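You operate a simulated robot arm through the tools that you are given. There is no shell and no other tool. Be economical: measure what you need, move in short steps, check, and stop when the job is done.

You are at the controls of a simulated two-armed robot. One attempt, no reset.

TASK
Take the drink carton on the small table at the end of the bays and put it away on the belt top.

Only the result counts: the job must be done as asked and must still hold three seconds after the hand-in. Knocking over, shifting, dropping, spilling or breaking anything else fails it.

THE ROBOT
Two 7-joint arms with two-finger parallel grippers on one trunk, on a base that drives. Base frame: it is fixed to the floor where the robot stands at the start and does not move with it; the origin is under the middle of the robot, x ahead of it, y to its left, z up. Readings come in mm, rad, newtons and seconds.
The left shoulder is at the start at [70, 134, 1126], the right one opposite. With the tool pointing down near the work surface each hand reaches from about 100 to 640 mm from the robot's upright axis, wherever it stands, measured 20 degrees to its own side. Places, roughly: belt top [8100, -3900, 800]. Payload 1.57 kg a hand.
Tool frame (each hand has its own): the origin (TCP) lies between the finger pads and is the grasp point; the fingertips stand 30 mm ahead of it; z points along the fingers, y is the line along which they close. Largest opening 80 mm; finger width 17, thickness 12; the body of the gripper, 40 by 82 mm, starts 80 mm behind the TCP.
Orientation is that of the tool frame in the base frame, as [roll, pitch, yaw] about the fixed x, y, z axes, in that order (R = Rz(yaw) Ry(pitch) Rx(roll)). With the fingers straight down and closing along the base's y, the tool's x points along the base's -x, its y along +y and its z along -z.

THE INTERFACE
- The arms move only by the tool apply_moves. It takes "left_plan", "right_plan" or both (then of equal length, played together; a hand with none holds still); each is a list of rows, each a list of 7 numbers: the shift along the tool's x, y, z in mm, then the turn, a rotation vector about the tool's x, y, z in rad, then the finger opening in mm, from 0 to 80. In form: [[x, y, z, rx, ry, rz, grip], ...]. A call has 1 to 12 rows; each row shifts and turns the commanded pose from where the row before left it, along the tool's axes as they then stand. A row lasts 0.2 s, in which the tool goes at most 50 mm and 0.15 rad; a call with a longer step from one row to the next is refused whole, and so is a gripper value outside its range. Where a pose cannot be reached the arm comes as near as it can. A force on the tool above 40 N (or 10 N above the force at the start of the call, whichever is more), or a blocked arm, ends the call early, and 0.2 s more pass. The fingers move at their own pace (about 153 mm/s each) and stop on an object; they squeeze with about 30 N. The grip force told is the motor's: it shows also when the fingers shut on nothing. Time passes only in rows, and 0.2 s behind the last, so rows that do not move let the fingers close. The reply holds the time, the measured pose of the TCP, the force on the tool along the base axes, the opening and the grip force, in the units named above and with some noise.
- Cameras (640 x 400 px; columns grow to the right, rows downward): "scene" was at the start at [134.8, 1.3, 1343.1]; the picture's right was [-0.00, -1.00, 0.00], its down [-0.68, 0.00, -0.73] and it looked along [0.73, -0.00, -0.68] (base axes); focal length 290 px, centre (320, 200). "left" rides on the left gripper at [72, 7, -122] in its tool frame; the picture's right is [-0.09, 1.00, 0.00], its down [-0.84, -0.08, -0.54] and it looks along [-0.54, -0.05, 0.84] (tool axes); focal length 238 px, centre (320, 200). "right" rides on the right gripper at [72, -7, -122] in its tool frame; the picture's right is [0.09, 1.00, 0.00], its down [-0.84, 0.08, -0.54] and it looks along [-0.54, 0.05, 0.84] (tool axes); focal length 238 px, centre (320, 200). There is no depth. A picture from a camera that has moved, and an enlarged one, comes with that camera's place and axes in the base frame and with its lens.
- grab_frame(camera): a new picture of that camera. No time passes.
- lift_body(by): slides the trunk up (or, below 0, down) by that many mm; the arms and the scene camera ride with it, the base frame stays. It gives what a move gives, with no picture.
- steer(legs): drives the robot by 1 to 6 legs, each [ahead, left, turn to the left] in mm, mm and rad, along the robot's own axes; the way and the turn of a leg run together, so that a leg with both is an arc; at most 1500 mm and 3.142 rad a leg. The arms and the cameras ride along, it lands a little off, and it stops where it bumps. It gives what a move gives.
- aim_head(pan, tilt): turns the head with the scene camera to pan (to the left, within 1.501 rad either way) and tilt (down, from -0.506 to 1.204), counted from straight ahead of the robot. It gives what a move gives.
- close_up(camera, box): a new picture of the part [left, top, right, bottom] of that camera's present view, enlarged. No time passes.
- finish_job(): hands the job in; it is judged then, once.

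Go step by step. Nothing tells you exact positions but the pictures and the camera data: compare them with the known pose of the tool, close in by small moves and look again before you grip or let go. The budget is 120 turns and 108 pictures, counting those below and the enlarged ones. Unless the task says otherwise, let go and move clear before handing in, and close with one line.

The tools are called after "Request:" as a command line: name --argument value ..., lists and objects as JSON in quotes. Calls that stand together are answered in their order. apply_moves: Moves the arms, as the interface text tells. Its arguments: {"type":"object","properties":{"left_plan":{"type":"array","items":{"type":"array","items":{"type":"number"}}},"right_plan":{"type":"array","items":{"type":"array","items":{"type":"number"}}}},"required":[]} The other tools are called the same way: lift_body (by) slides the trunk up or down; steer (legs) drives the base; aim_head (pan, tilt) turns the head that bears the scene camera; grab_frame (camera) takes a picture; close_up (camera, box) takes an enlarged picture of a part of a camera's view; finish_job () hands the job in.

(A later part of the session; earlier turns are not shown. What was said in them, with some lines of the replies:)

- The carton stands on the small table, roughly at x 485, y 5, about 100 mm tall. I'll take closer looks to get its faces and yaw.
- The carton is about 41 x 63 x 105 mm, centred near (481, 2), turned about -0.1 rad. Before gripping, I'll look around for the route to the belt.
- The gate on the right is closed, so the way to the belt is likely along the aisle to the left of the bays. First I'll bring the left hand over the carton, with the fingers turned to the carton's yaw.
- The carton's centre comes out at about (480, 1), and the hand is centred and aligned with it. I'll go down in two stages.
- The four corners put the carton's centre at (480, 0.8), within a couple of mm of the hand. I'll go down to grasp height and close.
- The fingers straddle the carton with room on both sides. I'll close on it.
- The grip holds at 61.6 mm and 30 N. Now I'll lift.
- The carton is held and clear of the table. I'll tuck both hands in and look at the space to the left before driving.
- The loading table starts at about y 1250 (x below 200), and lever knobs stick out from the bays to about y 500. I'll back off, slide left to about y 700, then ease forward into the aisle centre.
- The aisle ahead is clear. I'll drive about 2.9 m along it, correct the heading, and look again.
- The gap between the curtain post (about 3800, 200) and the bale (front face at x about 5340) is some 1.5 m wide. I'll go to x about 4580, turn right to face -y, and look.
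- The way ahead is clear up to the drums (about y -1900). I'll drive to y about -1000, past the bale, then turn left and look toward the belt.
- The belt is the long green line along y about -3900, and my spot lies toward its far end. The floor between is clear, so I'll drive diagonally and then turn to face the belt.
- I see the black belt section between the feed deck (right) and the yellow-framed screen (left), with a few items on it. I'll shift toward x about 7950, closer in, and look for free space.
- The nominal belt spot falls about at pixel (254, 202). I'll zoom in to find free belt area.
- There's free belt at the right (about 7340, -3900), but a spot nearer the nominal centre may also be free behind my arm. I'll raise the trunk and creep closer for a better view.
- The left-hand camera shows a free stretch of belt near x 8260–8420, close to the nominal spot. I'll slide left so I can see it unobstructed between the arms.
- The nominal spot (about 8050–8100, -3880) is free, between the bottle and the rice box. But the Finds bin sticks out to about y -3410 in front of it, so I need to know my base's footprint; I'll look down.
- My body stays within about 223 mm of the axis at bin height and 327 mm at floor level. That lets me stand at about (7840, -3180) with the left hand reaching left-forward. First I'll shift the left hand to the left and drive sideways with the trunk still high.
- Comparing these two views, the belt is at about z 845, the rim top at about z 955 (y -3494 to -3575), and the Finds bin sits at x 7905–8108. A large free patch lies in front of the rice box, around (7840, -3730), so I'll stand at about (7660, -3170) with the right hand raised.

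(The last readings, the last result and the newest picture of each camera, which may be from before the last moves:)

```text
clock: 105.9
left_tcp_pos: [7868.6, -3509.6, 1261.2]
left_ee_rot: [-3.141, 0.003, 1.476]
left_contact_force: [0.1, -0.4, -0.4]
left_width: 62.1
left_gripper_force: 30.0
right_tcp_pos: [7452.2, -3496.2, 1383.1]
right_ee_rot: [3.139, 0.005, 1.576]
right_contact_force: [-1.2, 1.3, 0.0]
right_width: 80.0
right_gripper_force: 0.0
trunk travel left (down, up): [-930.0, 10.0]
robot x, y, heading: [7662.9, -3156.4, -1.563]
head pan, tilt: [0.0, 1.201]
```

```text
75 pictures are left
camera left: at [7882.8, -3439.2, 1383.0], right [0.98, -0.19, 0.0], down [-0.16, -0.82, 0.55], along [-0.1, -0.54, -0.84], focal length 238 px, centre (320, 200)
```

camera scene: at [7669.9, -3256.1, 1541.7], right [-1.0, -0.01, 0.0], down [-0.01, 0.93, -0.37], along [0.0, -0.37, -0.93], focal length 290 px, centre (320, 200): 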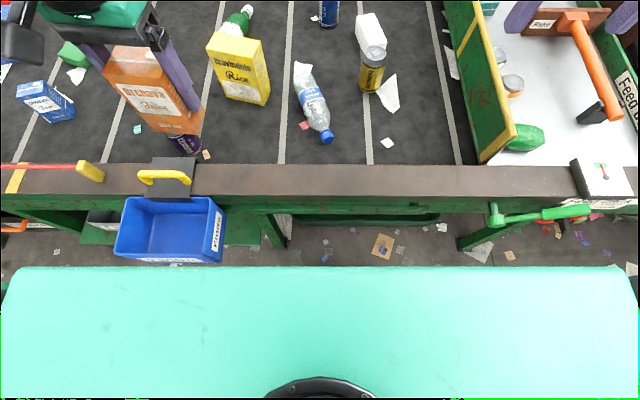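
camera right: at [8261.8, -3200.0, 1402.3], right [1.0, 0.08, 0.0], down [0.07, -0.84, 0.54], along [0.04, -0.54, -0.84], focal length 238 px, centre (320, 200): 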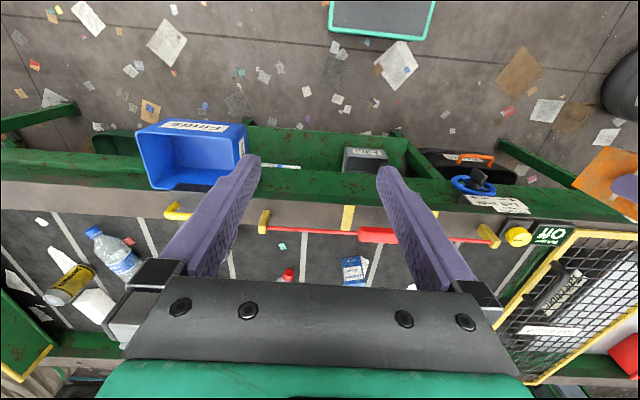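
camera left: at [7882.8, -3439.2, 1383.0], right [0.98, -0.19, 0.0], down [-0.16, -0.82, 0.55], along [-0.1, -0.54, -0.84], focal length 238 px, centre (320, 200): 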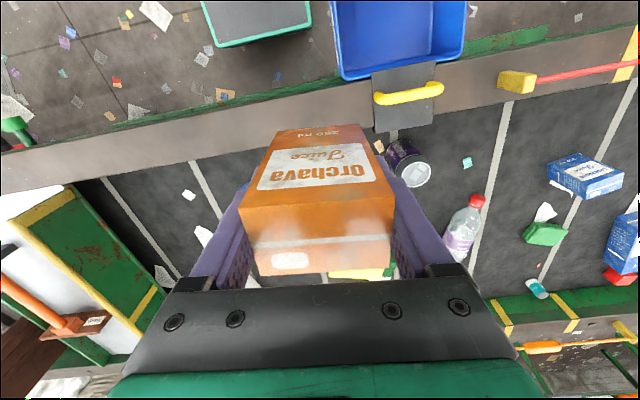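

The patch in front of the rice box is clear, and the bin and jar are well to the left. I'll extend the left hand over (7848, -3728) at height.

Request:
apply_moves --left_plan '[[-36, 0, 0, 0, 0, 0, 50], [-37, 0, 0, 0, 0, 0, 50], [-37, 0, 0, 0, 0, 0, 50], [-37, 0, 0, 0, 0, 0, 50], [-37, 0, 0, 0, 0, 0, 50], [-35, 0, 0, 0, 0, 0, 50], [0, 0, 0, 0, 0, 0, 50]]'

Request:
lift_body --by -180

Request:
aim_head --pan 0.2 --tilt 0.85

Request:
grab_frame --camera "scene"

Request:
grab_frame --camera "left"

```text
clock: 107.5
left_tcp_pos: [7847.3, -3733.4, 1260.5]
left_ee_rot: [3.139, -0.001, 1.476]
left_contact_force: [0.1, 0.6, -0.3]
left_width: 62.0
left_gripper_force: 30.1
right_tcp_pos: [7452.8, -3502.3, 1383.0]
right_ee_rot: [3.141, 0.003, 1.576]
right_contact_force: [0.4, -0.4, 0.5]
right_width: 79.9
right_gripper_force: 0.1
trunk travel left (down, up): [-930.0, 10.0]
robot x, y, heading: [7666.7, -3157.5, -1.565]
head pan, tilt: [0.0, 1.201]
```

```text
clock: 109.5
left_tcp_pos: [7846.9, -3731.7, 1079.1]
left_ee_rot: [3.14, -0.001, 1.477]
left_contact_force: [0.5, -0.5, -0.5]
left_width: 61.9
left_gripper_force: 30.5
right_tcp_pos: [7452.0, -3501.3, 1202.3]
right_ee_rot: [-3.141, 0.0, 1.576]
right_contact_force: [0.9, 0.4, 0.2]
right_width: 79.8
right_gripper_force: 0.0
trunk travel left (down, up): [-750.0, 190.0]
robot x, y, heading: [7664.7, -3160.0, -1.563]
head pan, tilt: [0.0, 1.201]
```

```text
clock: 110.3
left_tcp_pos: [7847.4, -3733.1, 1079.1]
left_ee_rot: [-3.141, -0.001, 1.476]
left_contact_force: [0.3, 0.9, -0.3]
left_width: 61.8
left_gripper_force: 29.9
right_tcp_pos: [7451.3, -3502.5, 1202.8]
right_ee_rot: [3.14, 0.001, 1.577]
right_contact_force: [0.0, -0.1, 0.6]
right_width: 80.2
right_gripper_force: 0.0
trunk travel left (down, up): [-750.0, 190.0]
robot x, y, heading: [7669.9, -3157.3, -1.563]
head pan, tilt: [0.201, 0.85]
```

```text
74 pictures are left
camera scene: at [7685.0, -3281.9, 1384.9], right [-0.98, -0.2, 0.0], down [-0.15, 0.74, -0.66], along [0.14, -0.65, -0.75], focal length 290 px, centre (320, 200)
```

scene: 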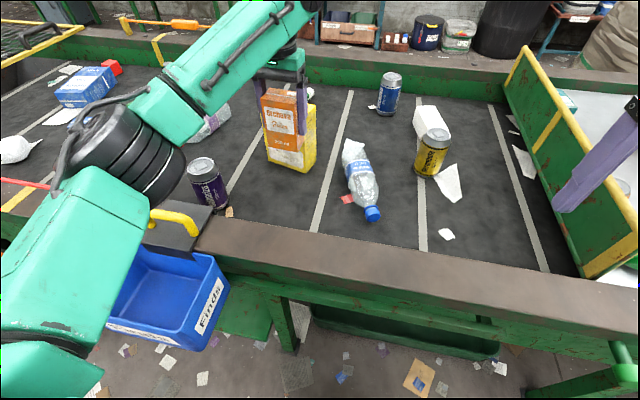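

```text
73 pictures are left
camera left: at [7861.3, -3661.7, 1201.6], right [0.98, -0.19, 0.0], down [-0.16, -0.83, 0.54], along [-0.1, -0.53, -0.84], focal length 238 px, centre (320, 200)
```

left: 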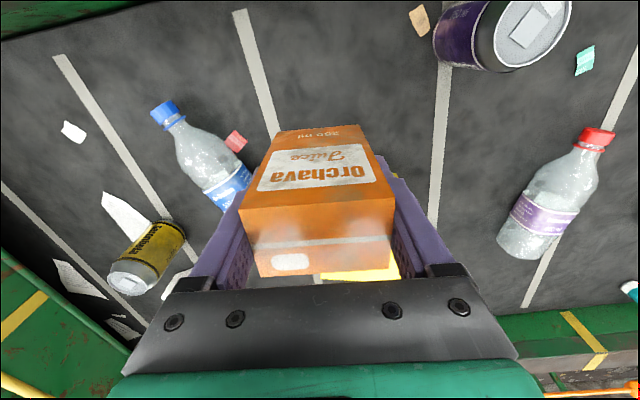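

The carton is over the free patch, but the left elbow hangs near the bin handle. I'll turn the right hand to look sideways at the elbow's clearance before going lower.

Request:
apply_moves --right_plan '[[0, 0, 0, 0, 0, -0.14, 80], [0, 0, 0, 0, 0, -0.14, 80], [0, 0, 0, 0, 0, -0.14, 80], [0, 0, 0, 0, 0, -0.14, 80], [0, 0, 0, 0, 0, -0.14, 80], [0, 0, 0, 0, 0, -0.14, 80], [0, 0, 0, 0, 0, -0.14, 80], [0, 0, 0, 0, 0, -0.14, 80], [0, 0, 0, 0, 0, -0.14, 80]]'

Request:
grab_frame --camera "right"

```text
clock: 112.3
left_tcp_pos: [7847.7, -3732.0, 1079.9]
left_ee_rot: [3.141, -0.002, 1.475]
left_contact_force: [-0.3, 0.2, 0.1]
left_width: 61.8
left_gripper_force: 29.4
right_tcp_pos: [7561.0, -3420.2, 1159.5]
right_ee_rot: [-3.138, -0.001, 2.836]
right_contact_force: [0.0, -1.2, 0.0]
right_width: 79.9
right_gripper_force: 0.0
right hand out of reach, approached as far as the arm can: row 5, 6, 7, 8, 9
trunk travel left (down, up): [-750.0, 190.0]
robot x, y, heading: [7666.2, -3160.8, -1.563]
head pan, tilt: [0.201, 0.85]
```

```text
72 pictures are left
camera right: at [7490.3, -3404.3, 1279.6], right [0.21, 0.98, 0.0], down [0.82, -0.18, 0.54], along [0.53, -0.12, -0.84], focal length 238 px, centre (320, 200)
```

right: 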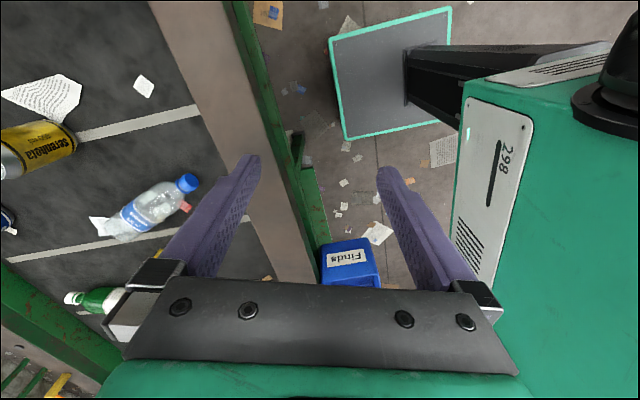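

That view doesn't show the elbow. I'll turn the right hand back, raise the trunk for safety, and view the elbow from another head angle.

Request:
apply_moves --right_plan '[[0, 0, 0, 0, 0, 0.14, 80], [0, 0, 0, 0, 0, 0.14, 80], [0, 0, 0, 0, 0, 0.14, 80], [0, 0, 0, 0, 0, 0.14, 80], [0, 0, 0, 0, 0, 0.14, 80], [0, 0, 0, 0, 0, 0.14, 80], [0, 0, 0, 0, 0, 0.14, 80], [0, 0, 0, 0, 0, 0.14, 80], [0, 0, 0, 0, 0, 0.14, 80]]'

Request:
aim_head --pan 0.95 --tilt 0.85

Request:
grab_frame --camera "scene"

```text
clock: 114.3
left_tcp_pos: [7846.6, -3733.1, 1079.5]
left_ee_rot: [3.141, 0.001, 1.477]
left_contact_force: [-0.8, 0.7, 0.2]
left_width: 61.7
left_gripper_force: 30.0
right_tcp_pos: [7558.9, -3419.9, 1159.8]
right_ee_rot: [-3.141, 0.001, 1.573]
right_contact_force: [-0.3, 0.4, -0.3]
right_width: 79.9
right_gripper_force: 0.0
trunk travel left (down, up): [-750.0, 190.0]
robot x, y, heading: [7666.0, -3160.8, -1.568]
head pan, tilt: [0.201, 0.85]
```

```text
clock: 115.4
left_tcp_pos: [7846.0, -3732.3, 1080.1]
left_ee_rot: [-3.14, -0.001, 1.478]
left_contact_force: [0.1, -0.3, -0.1]
left_width: 61.6
left_gripper_force: 29.5
right_tcp_pos: [7559.1, -3420.3, 1160.0]
right_ee_rot: [-3.142, 0.003, 1.577]
right_contact_force: [-1.1, 0.8, 0.2]
right_width: 79.7
right_gripper_force: 0.0
trunk travel left (down, up): [-750.0, 190.0]
robot x, y, heading: [7667.4, -3156.3, -1.564]
head pan, tilt: [0.949, 0.85]
```

```text
71 pictures are left
camera scene: at [7732.8, -3250.6, 1385.0], right [-0.58, -0.82, 0.0], down [-0.61, 0.43, -0.66], along [0.54, -0.38, -0.75], focal length 290 px, centre (320, 200)
```

scene: 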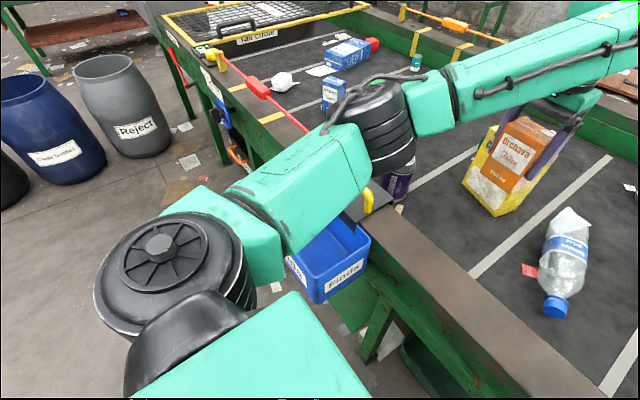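

Triangulating puts the elbow at about (7935, -3477, 1192), so lowering the trunk alone would bring it near the bin handle. I'll raise the trunk 100 and lower the hand with the arm instead.

Request:
lift_body --by 100

Request:
apply_moves --left_plan '[[0, 0, 30, 0, 0, 0, 50], [0, 0, 30, 0, 0, 0, 50], [0, 0, 30, 0, 0, 0, 50], [0, 0, 30, 0, 0, 0, 50], [0, 0, 30, 0, 0, 0, 50], [0, 0, 30, 0, 0, 0, 50], [0, 0, 0, 0, 0, 0, 50]]'

Request:
grab_frame --camera "scene"

Request:
aim_head --pan 0.2 --tilt 0.85

Request:
grab_frame --camera "scene"

Request:
grab_frame --camera "left"

```text
clock: 116.8
left_tcp_pos: [7846.2, -3731.7, 1179.3]
left_ee_rot: [-3.139, 0.002, 1.476]
left_contact_force: [0.2, 0.1, -0.5]
left_width: 61.4
left_gripper_force: 30.4
right_tcp_pos: [7559.0, -3420.1, 1259.6]
right_ee_rot: [3.142, 0.001, 1.577]
right_contact_force: [-0.7, -0.5, 0.7]
right_width: 79.8
right_gripper_force: 0.0
trunk travel left (down, up): [-850.0, 90.0]
robot x, y, heading: [7666.8, -3157.4, -1.561]
head pan, tilt: [0.949, 0.85]
```

```text
clock: 118.3
left_tcp_pos: [7847.5, -3732.5, 999.4]
left_ee_rot: [-3.141, 0.0, 1.477]
left_contact_force: [1.2, -0.8, 0.3]
left_width: 61.9
left_gripper_force: 30.0
right_tcp_pos: [7559.2, -3421.3, 1259.6]
right_ee_rot: [-3.141, 0.003, 1.574]
right_contact_force: [-0.8, 0.7, 0.1]
right_width: 79.9
right_gripper_force: 0.1
trunk travel left (down, up): [-850.0, 90.0]
robot x, y, heading: [7667.3, -3153.7, -1.567]
head pan, tilt: [0.949, 0.85]
```

```text
70 pictures are left
camera scene: at [7732.8, -3250.3, 1485.0], right [-0.58, -0.82, 0.0], down [-0.61, 0.43, -0.66], along [0.54, -0.38, -0.75], focal length 290 px, centre (320, 200)
```

scene: 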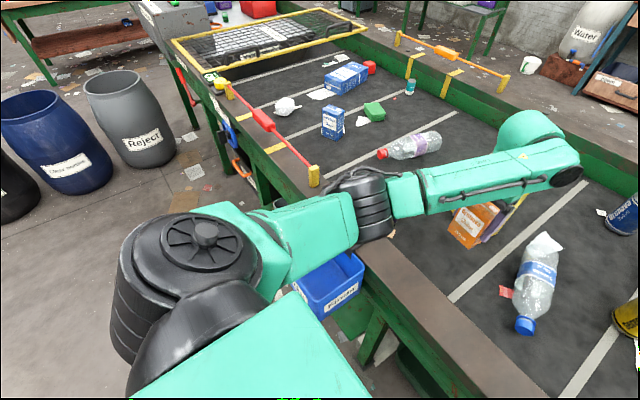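

```text
clock: 119.5
left_tcp_pos: [7847.6, -3733.4, 998.6]
left_ee_rot: [-3.141, 0.0, 1.477]
left_contact_force: [0.5, -0.6, 0.2]
left_width: 62.1
left_gripper_force: 29.9
right_tcp_pos: [7560.4, -3421.4, 1259.6]
right_ee_rot: [-3.141, 0.001, 1.575]
right_contact_force: [0.4, -0.8, 0.1]
right_width: 80.1
right_gripper_force: 0.1
trunk travel left (down, up): [-850.0, 90.0]
robot x, y, heading: [7668.3, -3157.3, -1.56]
head pan, tilt: [0.201, 0.85]
```

```text
69 pictures are left
camera scene: at [7685.1, -3281.9, 1485.0], right [-0.98, -0.21, 0.0], down [-0.15, 0.74, -0.66], along [0.14, -0.65, -0.75], focal length 290 px, centre (320, 200)
```

scene: 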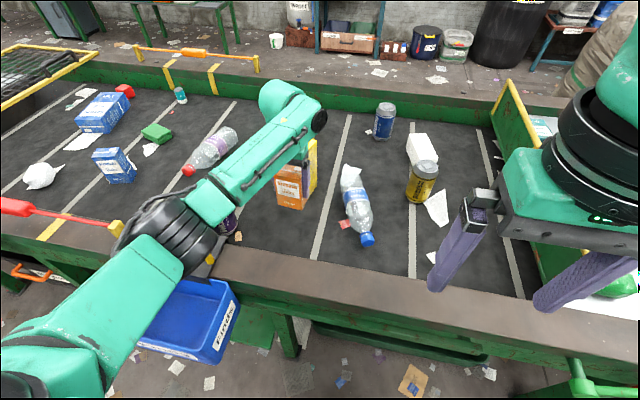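

```text
68 pictures are left
camera left: at [7861.9, -3662.0, 1121.5], right [0.98, -0.19, 0.0], down [-0.16, -0.83, 0.54], along [-0.1, -0.53, -0.84], focal length 238 px, centre (320, 200)
```

left: 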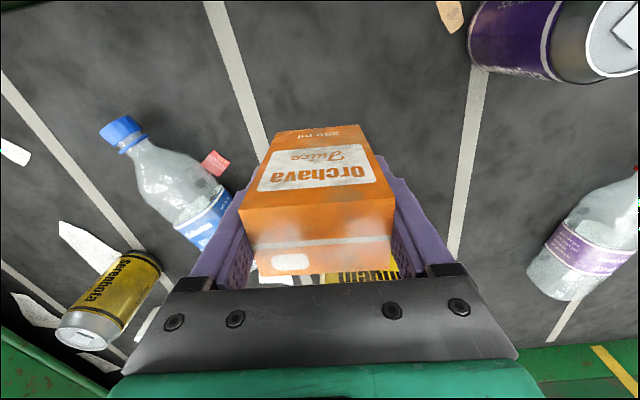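

The elbow is well clear at about z 1190. I'll go down to about z 930 and look again.

Request:
apply_moves --left_plan '[[0, 0, 25, 0, 0, 0, 50], [0, 0, 25, 0, 0, 0, 50], [0, 0, 15, 0, 0, 0, 50], [0, 0, 0, 0, 0, 0, 50]]'

Request:
close_up --camera "scene" --box '[220, 110, 380, 250]'

Request:
grab_frame --camera "left"

```text
clock: 120.5
left_tcp_pos: [7847.5, -3731.7, 934.4]
left_ee_rot: [-3.141, 0.001, 1.478]
left_contact_force: [0.3, 0.1, -0.1]
left_width: 62.0
left_gripper_force: 29.6
right_tcp_pos: [7559.3, -3420.4, 1259.2]
right_ee_rot: [-3.14, 0.001, 1.574]
right_contact_force: [0.0, 0.1, 0.1]
right_width: 79.9
right_gripper_force: 0.0
trunk travel left (down, up): [-850.0, 90.0]
robot x, y, heading: [7668.6, -3159.8, -1.565]
head pan, tilt: [0.201, 0.85]
```

```text
2.86 times, centred on (300, 180) of scene
camera zoom: at [7685.1, -3281.9, 1485.0], right [-0.98, -0.21, 0.0], down [-0.15, 0.74, -0.66], along [0.14, -0.65, -0.75], focal length 827 px, centre (377, 257)
```

zoom: 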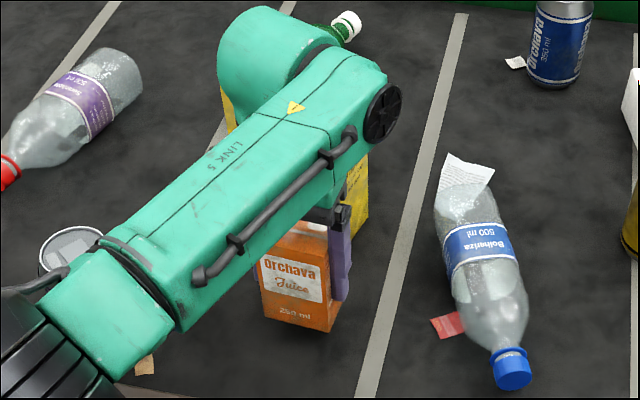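

```text
66 pictures are left
camera left: at [7861.8, -3661.7, 1056.5], right [0.98, -0.18, 0.0], down [-0.16, -0.83, 0.54], along [-0.1, -0.53, -0.84], focal length 238 px, centre (320, 200)
```

left: 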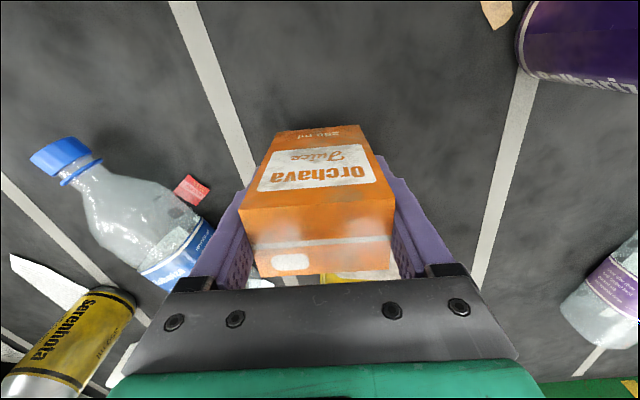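

The parallax again puts the belt at about z 847, so the carton's bottom is about 25 mm above it. I'll lower it gently.

Request:
apply_moves --left_plan '[[0, 0, 8, 0, 0, 0, 50], [0, 0, 5, 0, 0, 0, 50], [0, 0, 3, 0, 0, 0, 50], [0, 0, 0, 0, 0, 0, 50]]'

Request:
apply_moves --left_plan '[[0, 0, 2, 0, 0, 0, 50], [0, 0, 2, 0, 0, 0, 50], [0, 0, 0, 0, 0, 0, 50]]'

Request:
close_up --camera "scene" --box '[260, 170, 340, 230]'

```text
clock: 121.5
left_tcp_pos: [7846.7, -3732.3, 918.8]
left_ee_rot: [-3.14, 0.001, 1.478]
left_contact_force: [0.8, -0.2, -0.3]
left_width: 61.8
left_gripper_force: 30.0
right_tcp_pos: [7559.1, -3421.0, 1260.3]
right_ee_rot: [-3.141, 0.001, 1.575]
right_contact_force: [0.8, -0.2, 0.4]
right_width: 80.1
right_gripper_force: 0.1
trunk travel left (down, up): [-850.0, 90.0]
robot x, y, heading: [7668.5, -3163.6, -1.561]
head pan, tilt: [0.201, 0.85]
```

```text
clock: 122.2
left_tcp_pos: [7846.9, -3732.6, 914.6]
left_ee_rot: [-3.141, 0.0, 1.476]
left_contact_force: [0.1, 0.7, -0.3]
left_width: 61.8
left_gripper_force: 29.6
right_tcp_pos: [7559.4, -3420.8, 1261.1]
right_ee_rot: [3.141, 0.002, 1.576]
right_contact_force: [0.6, -0.5, -0.5]
right_width: 80.0
right_gripper_force: 0.0
trunk travel left (down, up): [-850.0, 90.0]
robot x, y, heading: [7668.5, -3157.8, -1.569]
head pan, tilt: [0.201, 0.85]
```

```text
6.67 times, centred on (300, 200) of scene
camera zoom: at [7685.1, -3281.9, 1485.0], right [-0.98, -0.21, 0.0], down [-0.15, 0.74, -0.66], along [0.14, -0.65, -0.75], focal length 1930 px, centre (453, 200)
```

zoom: 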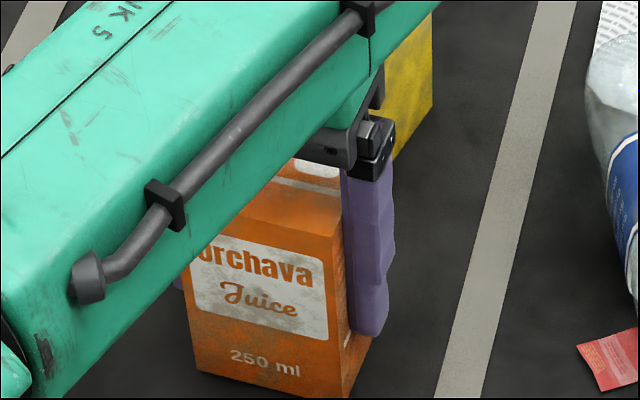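

No contact yet. I'll keep lowering in 2 mm steps until the force shows.

Request:
apply_moves --left_plan '[[0, 0, 2, 0, 0, 0, 50], [0, 0, 2, 0, 0, 0, 50]]'

Request:
apply_moves --left_plan '[[0, 0, 2, 0, 0, 0, 50], [0, 0, 1, 0, 0, 0, 50]]'

Request:
close_up --camera "scene" --box '[260, 180, 340, 240]'

```text
clock: 122.8
left_tcp_pos: [7846.6, -3732.3, 911.4]
left_ee_rot: [3.14, 0.002, 1.476]
left_contact_force: [0.7, -1.4, 4.7]
left_width: 61.9
left_gripper_force: 30.4
right_tcp_pos: [7560.0, -3419.5, 1259.9]
right_ee_rot: [-3.141, 0.002, 1.575]
right_contact_force: [0.5, 0.3, 0.0]
right_width: 80.0
right_gripper_force: 0.0
trunk travel left (down, up): [-850.0, 90.0]
robot x, y, heading: [7666.7, -3157.0, -1.563]
head pan, tilt: [0.201, 0.85]
```

```text
clock: 123.5
left_tcp_pos: [7847.2, -3733.3, 910.6]
left_ee_rot: [3.141, 0.009, 1.477]
left_contact_force: [1.1, -4.6, 22.3]
left_width: 62.1
left_gripper_force: 29.7
right_tcp_pos: [7559.5, -3417.0, 1260.4]
right_ee_rot: [-3.14, 0.004, 1.578]
right_contact_force: [-0.2, -0.8, -0.5]
right_width: 80.1
right_gripper_force: 0.1
trunk travel left (down, up): [-850.0, 90.0]
robot x, y, heading: [7667.5, -3158.5, -1.564]
head pan, tilt: [0.201, 0.85]
```

```text
6.67 times, centred on (300, 210) of scene
camera zoom: at [7684.2, -3278.1, 1485.7], right [-0.98, -0.21, 0.0], down [-0.15, 0.73, -0.66], along [0.14, -0.65, -0.75], focal length 1930 px, centre (453, 133)
```

zoom: 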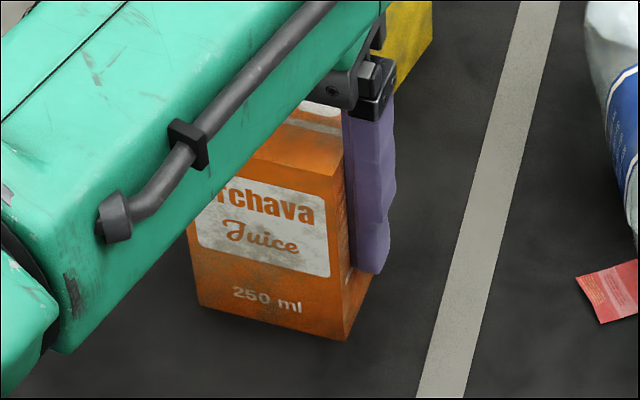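

Contact: 22 N upward, with the carton on the belt at TCP 911. I'll back off 3 mm to relieve the press, then open.

Request:
apply_moves --left_plan '[[0, 0, -2.5, 0, 0, 0, 50], [0, 0, 0, 0, 0, 0, 50]]'

Request:
apply_moves --left_plan '[[0, 0, 0, 0, 0, 0, 66], [0, 0, 0, 0, 0, 0, 74], [0, 0, 0, 0, 0, 0, 80], [0, 0, 0, 0, 0, 0, 80]]'

Request:
grab_frame --camera "left"

```text
clock: 124.0
left_tcp_pos: [7847.1, -3732.3, 911.5]
left_ee_rot: [3.14, 0.004, 1.478]
left_contact_force: [2.0, -7.0, 17.9]
left_width: 61.9
left_gripper_force: 30.2
right_tcp_pos: [7558.3, -3418.7, 1260.4]
right_ee_rot: [3.14, 0.002, 1.575]
right_contact_force: [0.2, -0.3, 1.2]
right_width: 79.8
right_gripper_force: 0.2
trunk travel left (down, up): [-850.0, 90.0]
robot x, y, heading: [7662.9, -3153.6, -1.565]
head pan, tilt: [0.201, 0.85]
```

```text
clock: 125.0
left_tcp_pos: [7848.2, -3731.6, 909.7]
left_ee_rot: [-3.141, 0.0, 1.478]
left_contact_force: [-0.6, -0.4, -0.1]
left_width: 79.8
left_gripper_force: 0.1
right_tcp_pos: [7558.6, -3420.6, 1258.6]
right_ee_rot: [3.141, 0.0, 1.576]
right_contact_force: [-1.1, 0.2, -1.0]
right_width: 80.1
right_gripper_force: 0.0
trunk travel left (down, up): [-850.0, 90.0]
robot x, y, heading: [7670.2, -3158.2, -1.563]
head pan, tilt: [0.201, 0.85]
```

```text
63 pictures are left
camera left: at [7861.7, -3661.7, 1031.7], right [0.98, -0.19, 0.0], down [-0.16, -0.83, 0.54], along [-0.1, -0.53, -0.84], focal length 238 px, centre (320, 200)
```

left: 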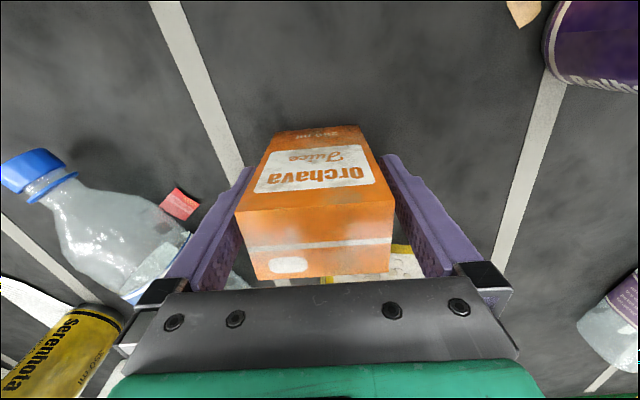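

The carton stands free between the open fingers. I'll raise the hand straight up.

Request:
apply_moves --left_plan '[[0, 0, -15, 0, 0, 0, 80], [0, 0, -30, 0, 0, 0, 80], [0, 0, -35, 0, 0, 0, 80], [0, 0, -40, 0, 0, 0, 80], [0, 0, -40, 0, 0, 0, 80], [0, 0, -40, 0, 0, 0, 80], [0, 0, -40, 0, 0, 0, 80], [0, 0, 0, 0, 0, 0, 80]]'

Request:
apply_moves --left_plan '[[40, 0, 0, 0, 0, 0, 80], [40, 0, 0, 0, 0, 0, 80], [40, 0, 0, 0, 0, 0, 80], [40, 0, 0, 0, 0, 0, 80], [40, 0, 0, 0, 0, 0, 80]]'

Request:
grab_frame --camera "scene"

Request:
grab_frame --camera "left"

```text
clock: 126.8
left_tcp_pos: [7846.2, -3733.0, 1152.1]
left_ee_rot: [3.139, -0.001, 1.48]
left_contact_force: [-0.2, 0.0, -1.1]
left_width: 79.9
left_gripper_force: 0.0
right_tcp_pos: [7558.5, -3420.7, 1260.0]
right_ee_rot: [-3.141, -0.001, 1.577]
right_contact_force: [-0.1, -0.1, -0.8]
right_width: 79.8
right_gripper_force: 0.1
trunk travel left (down, up): [-850.0, 90.0]
robot x, y, heading: [7667.4, -3153.9, -1.564]
head pan, tilt: [0.201, 0.85]
```

```text
clock: 128.1
left_tcp_pos: [7866.7, -3531.2, 1151.0]
left_ee_rot: [-3.141, 0.002, 1.476]
left_contact_force: [0.3, 0.4, 0.0]
left_width: 79.8
left_gripper_force: 0.0
right_tcp_pos: [7560.0, -3418.5, 1260.1]
right_ee_rot: [3.141, 0.003, 1.576]
right_contact_force: [-1.0, 0.3, 0.3]
right_width: 80.1
right_gripper_force: 0.1
trunk travel left (down, up): [-850.0, 90.0]
robot x, y, heading: [7668.0, -3155.7, -1.566]
head pan, tilt: [0.201, 0.85]
```

```text
62 pictures are left
camera scene: at [7686.0, -3279.3, 1485.2], right [-0.98, -0.21, 0.0], down [-0.15, 0.73, -0.66], along [0.14, -0.65, -0.75], focal length 290 px, centre (320, 200)
```

scene: 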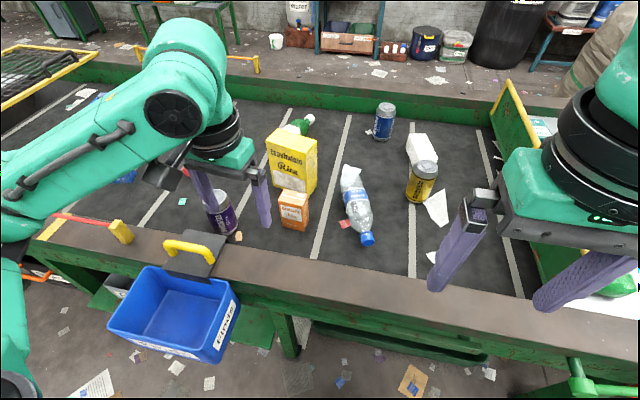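

```text
61 pictures are left
camera left: at [7879.6, -3459.9, 1273.6], right [0.98, -0.18, 0.0], down [-0.16, -0.83, 0.54], along [-0.1, -0.53, -0.84], focal length 238 px, centre (320, 200)
```

left: 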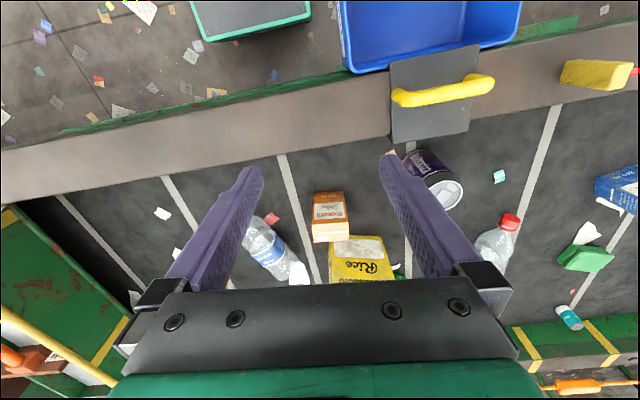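

The carton stands upright on the belt, nothing else has moved, and both hands are clear. I'm handing in.

Request:
finish_job

```text
The job is handed in.
```

The drink carton now stands upright on the belt top, just in front of the yellow rice box, with the gripper open and both hands clear. I saw nothing else moved or knocked over on the belt, and the job is handed in.
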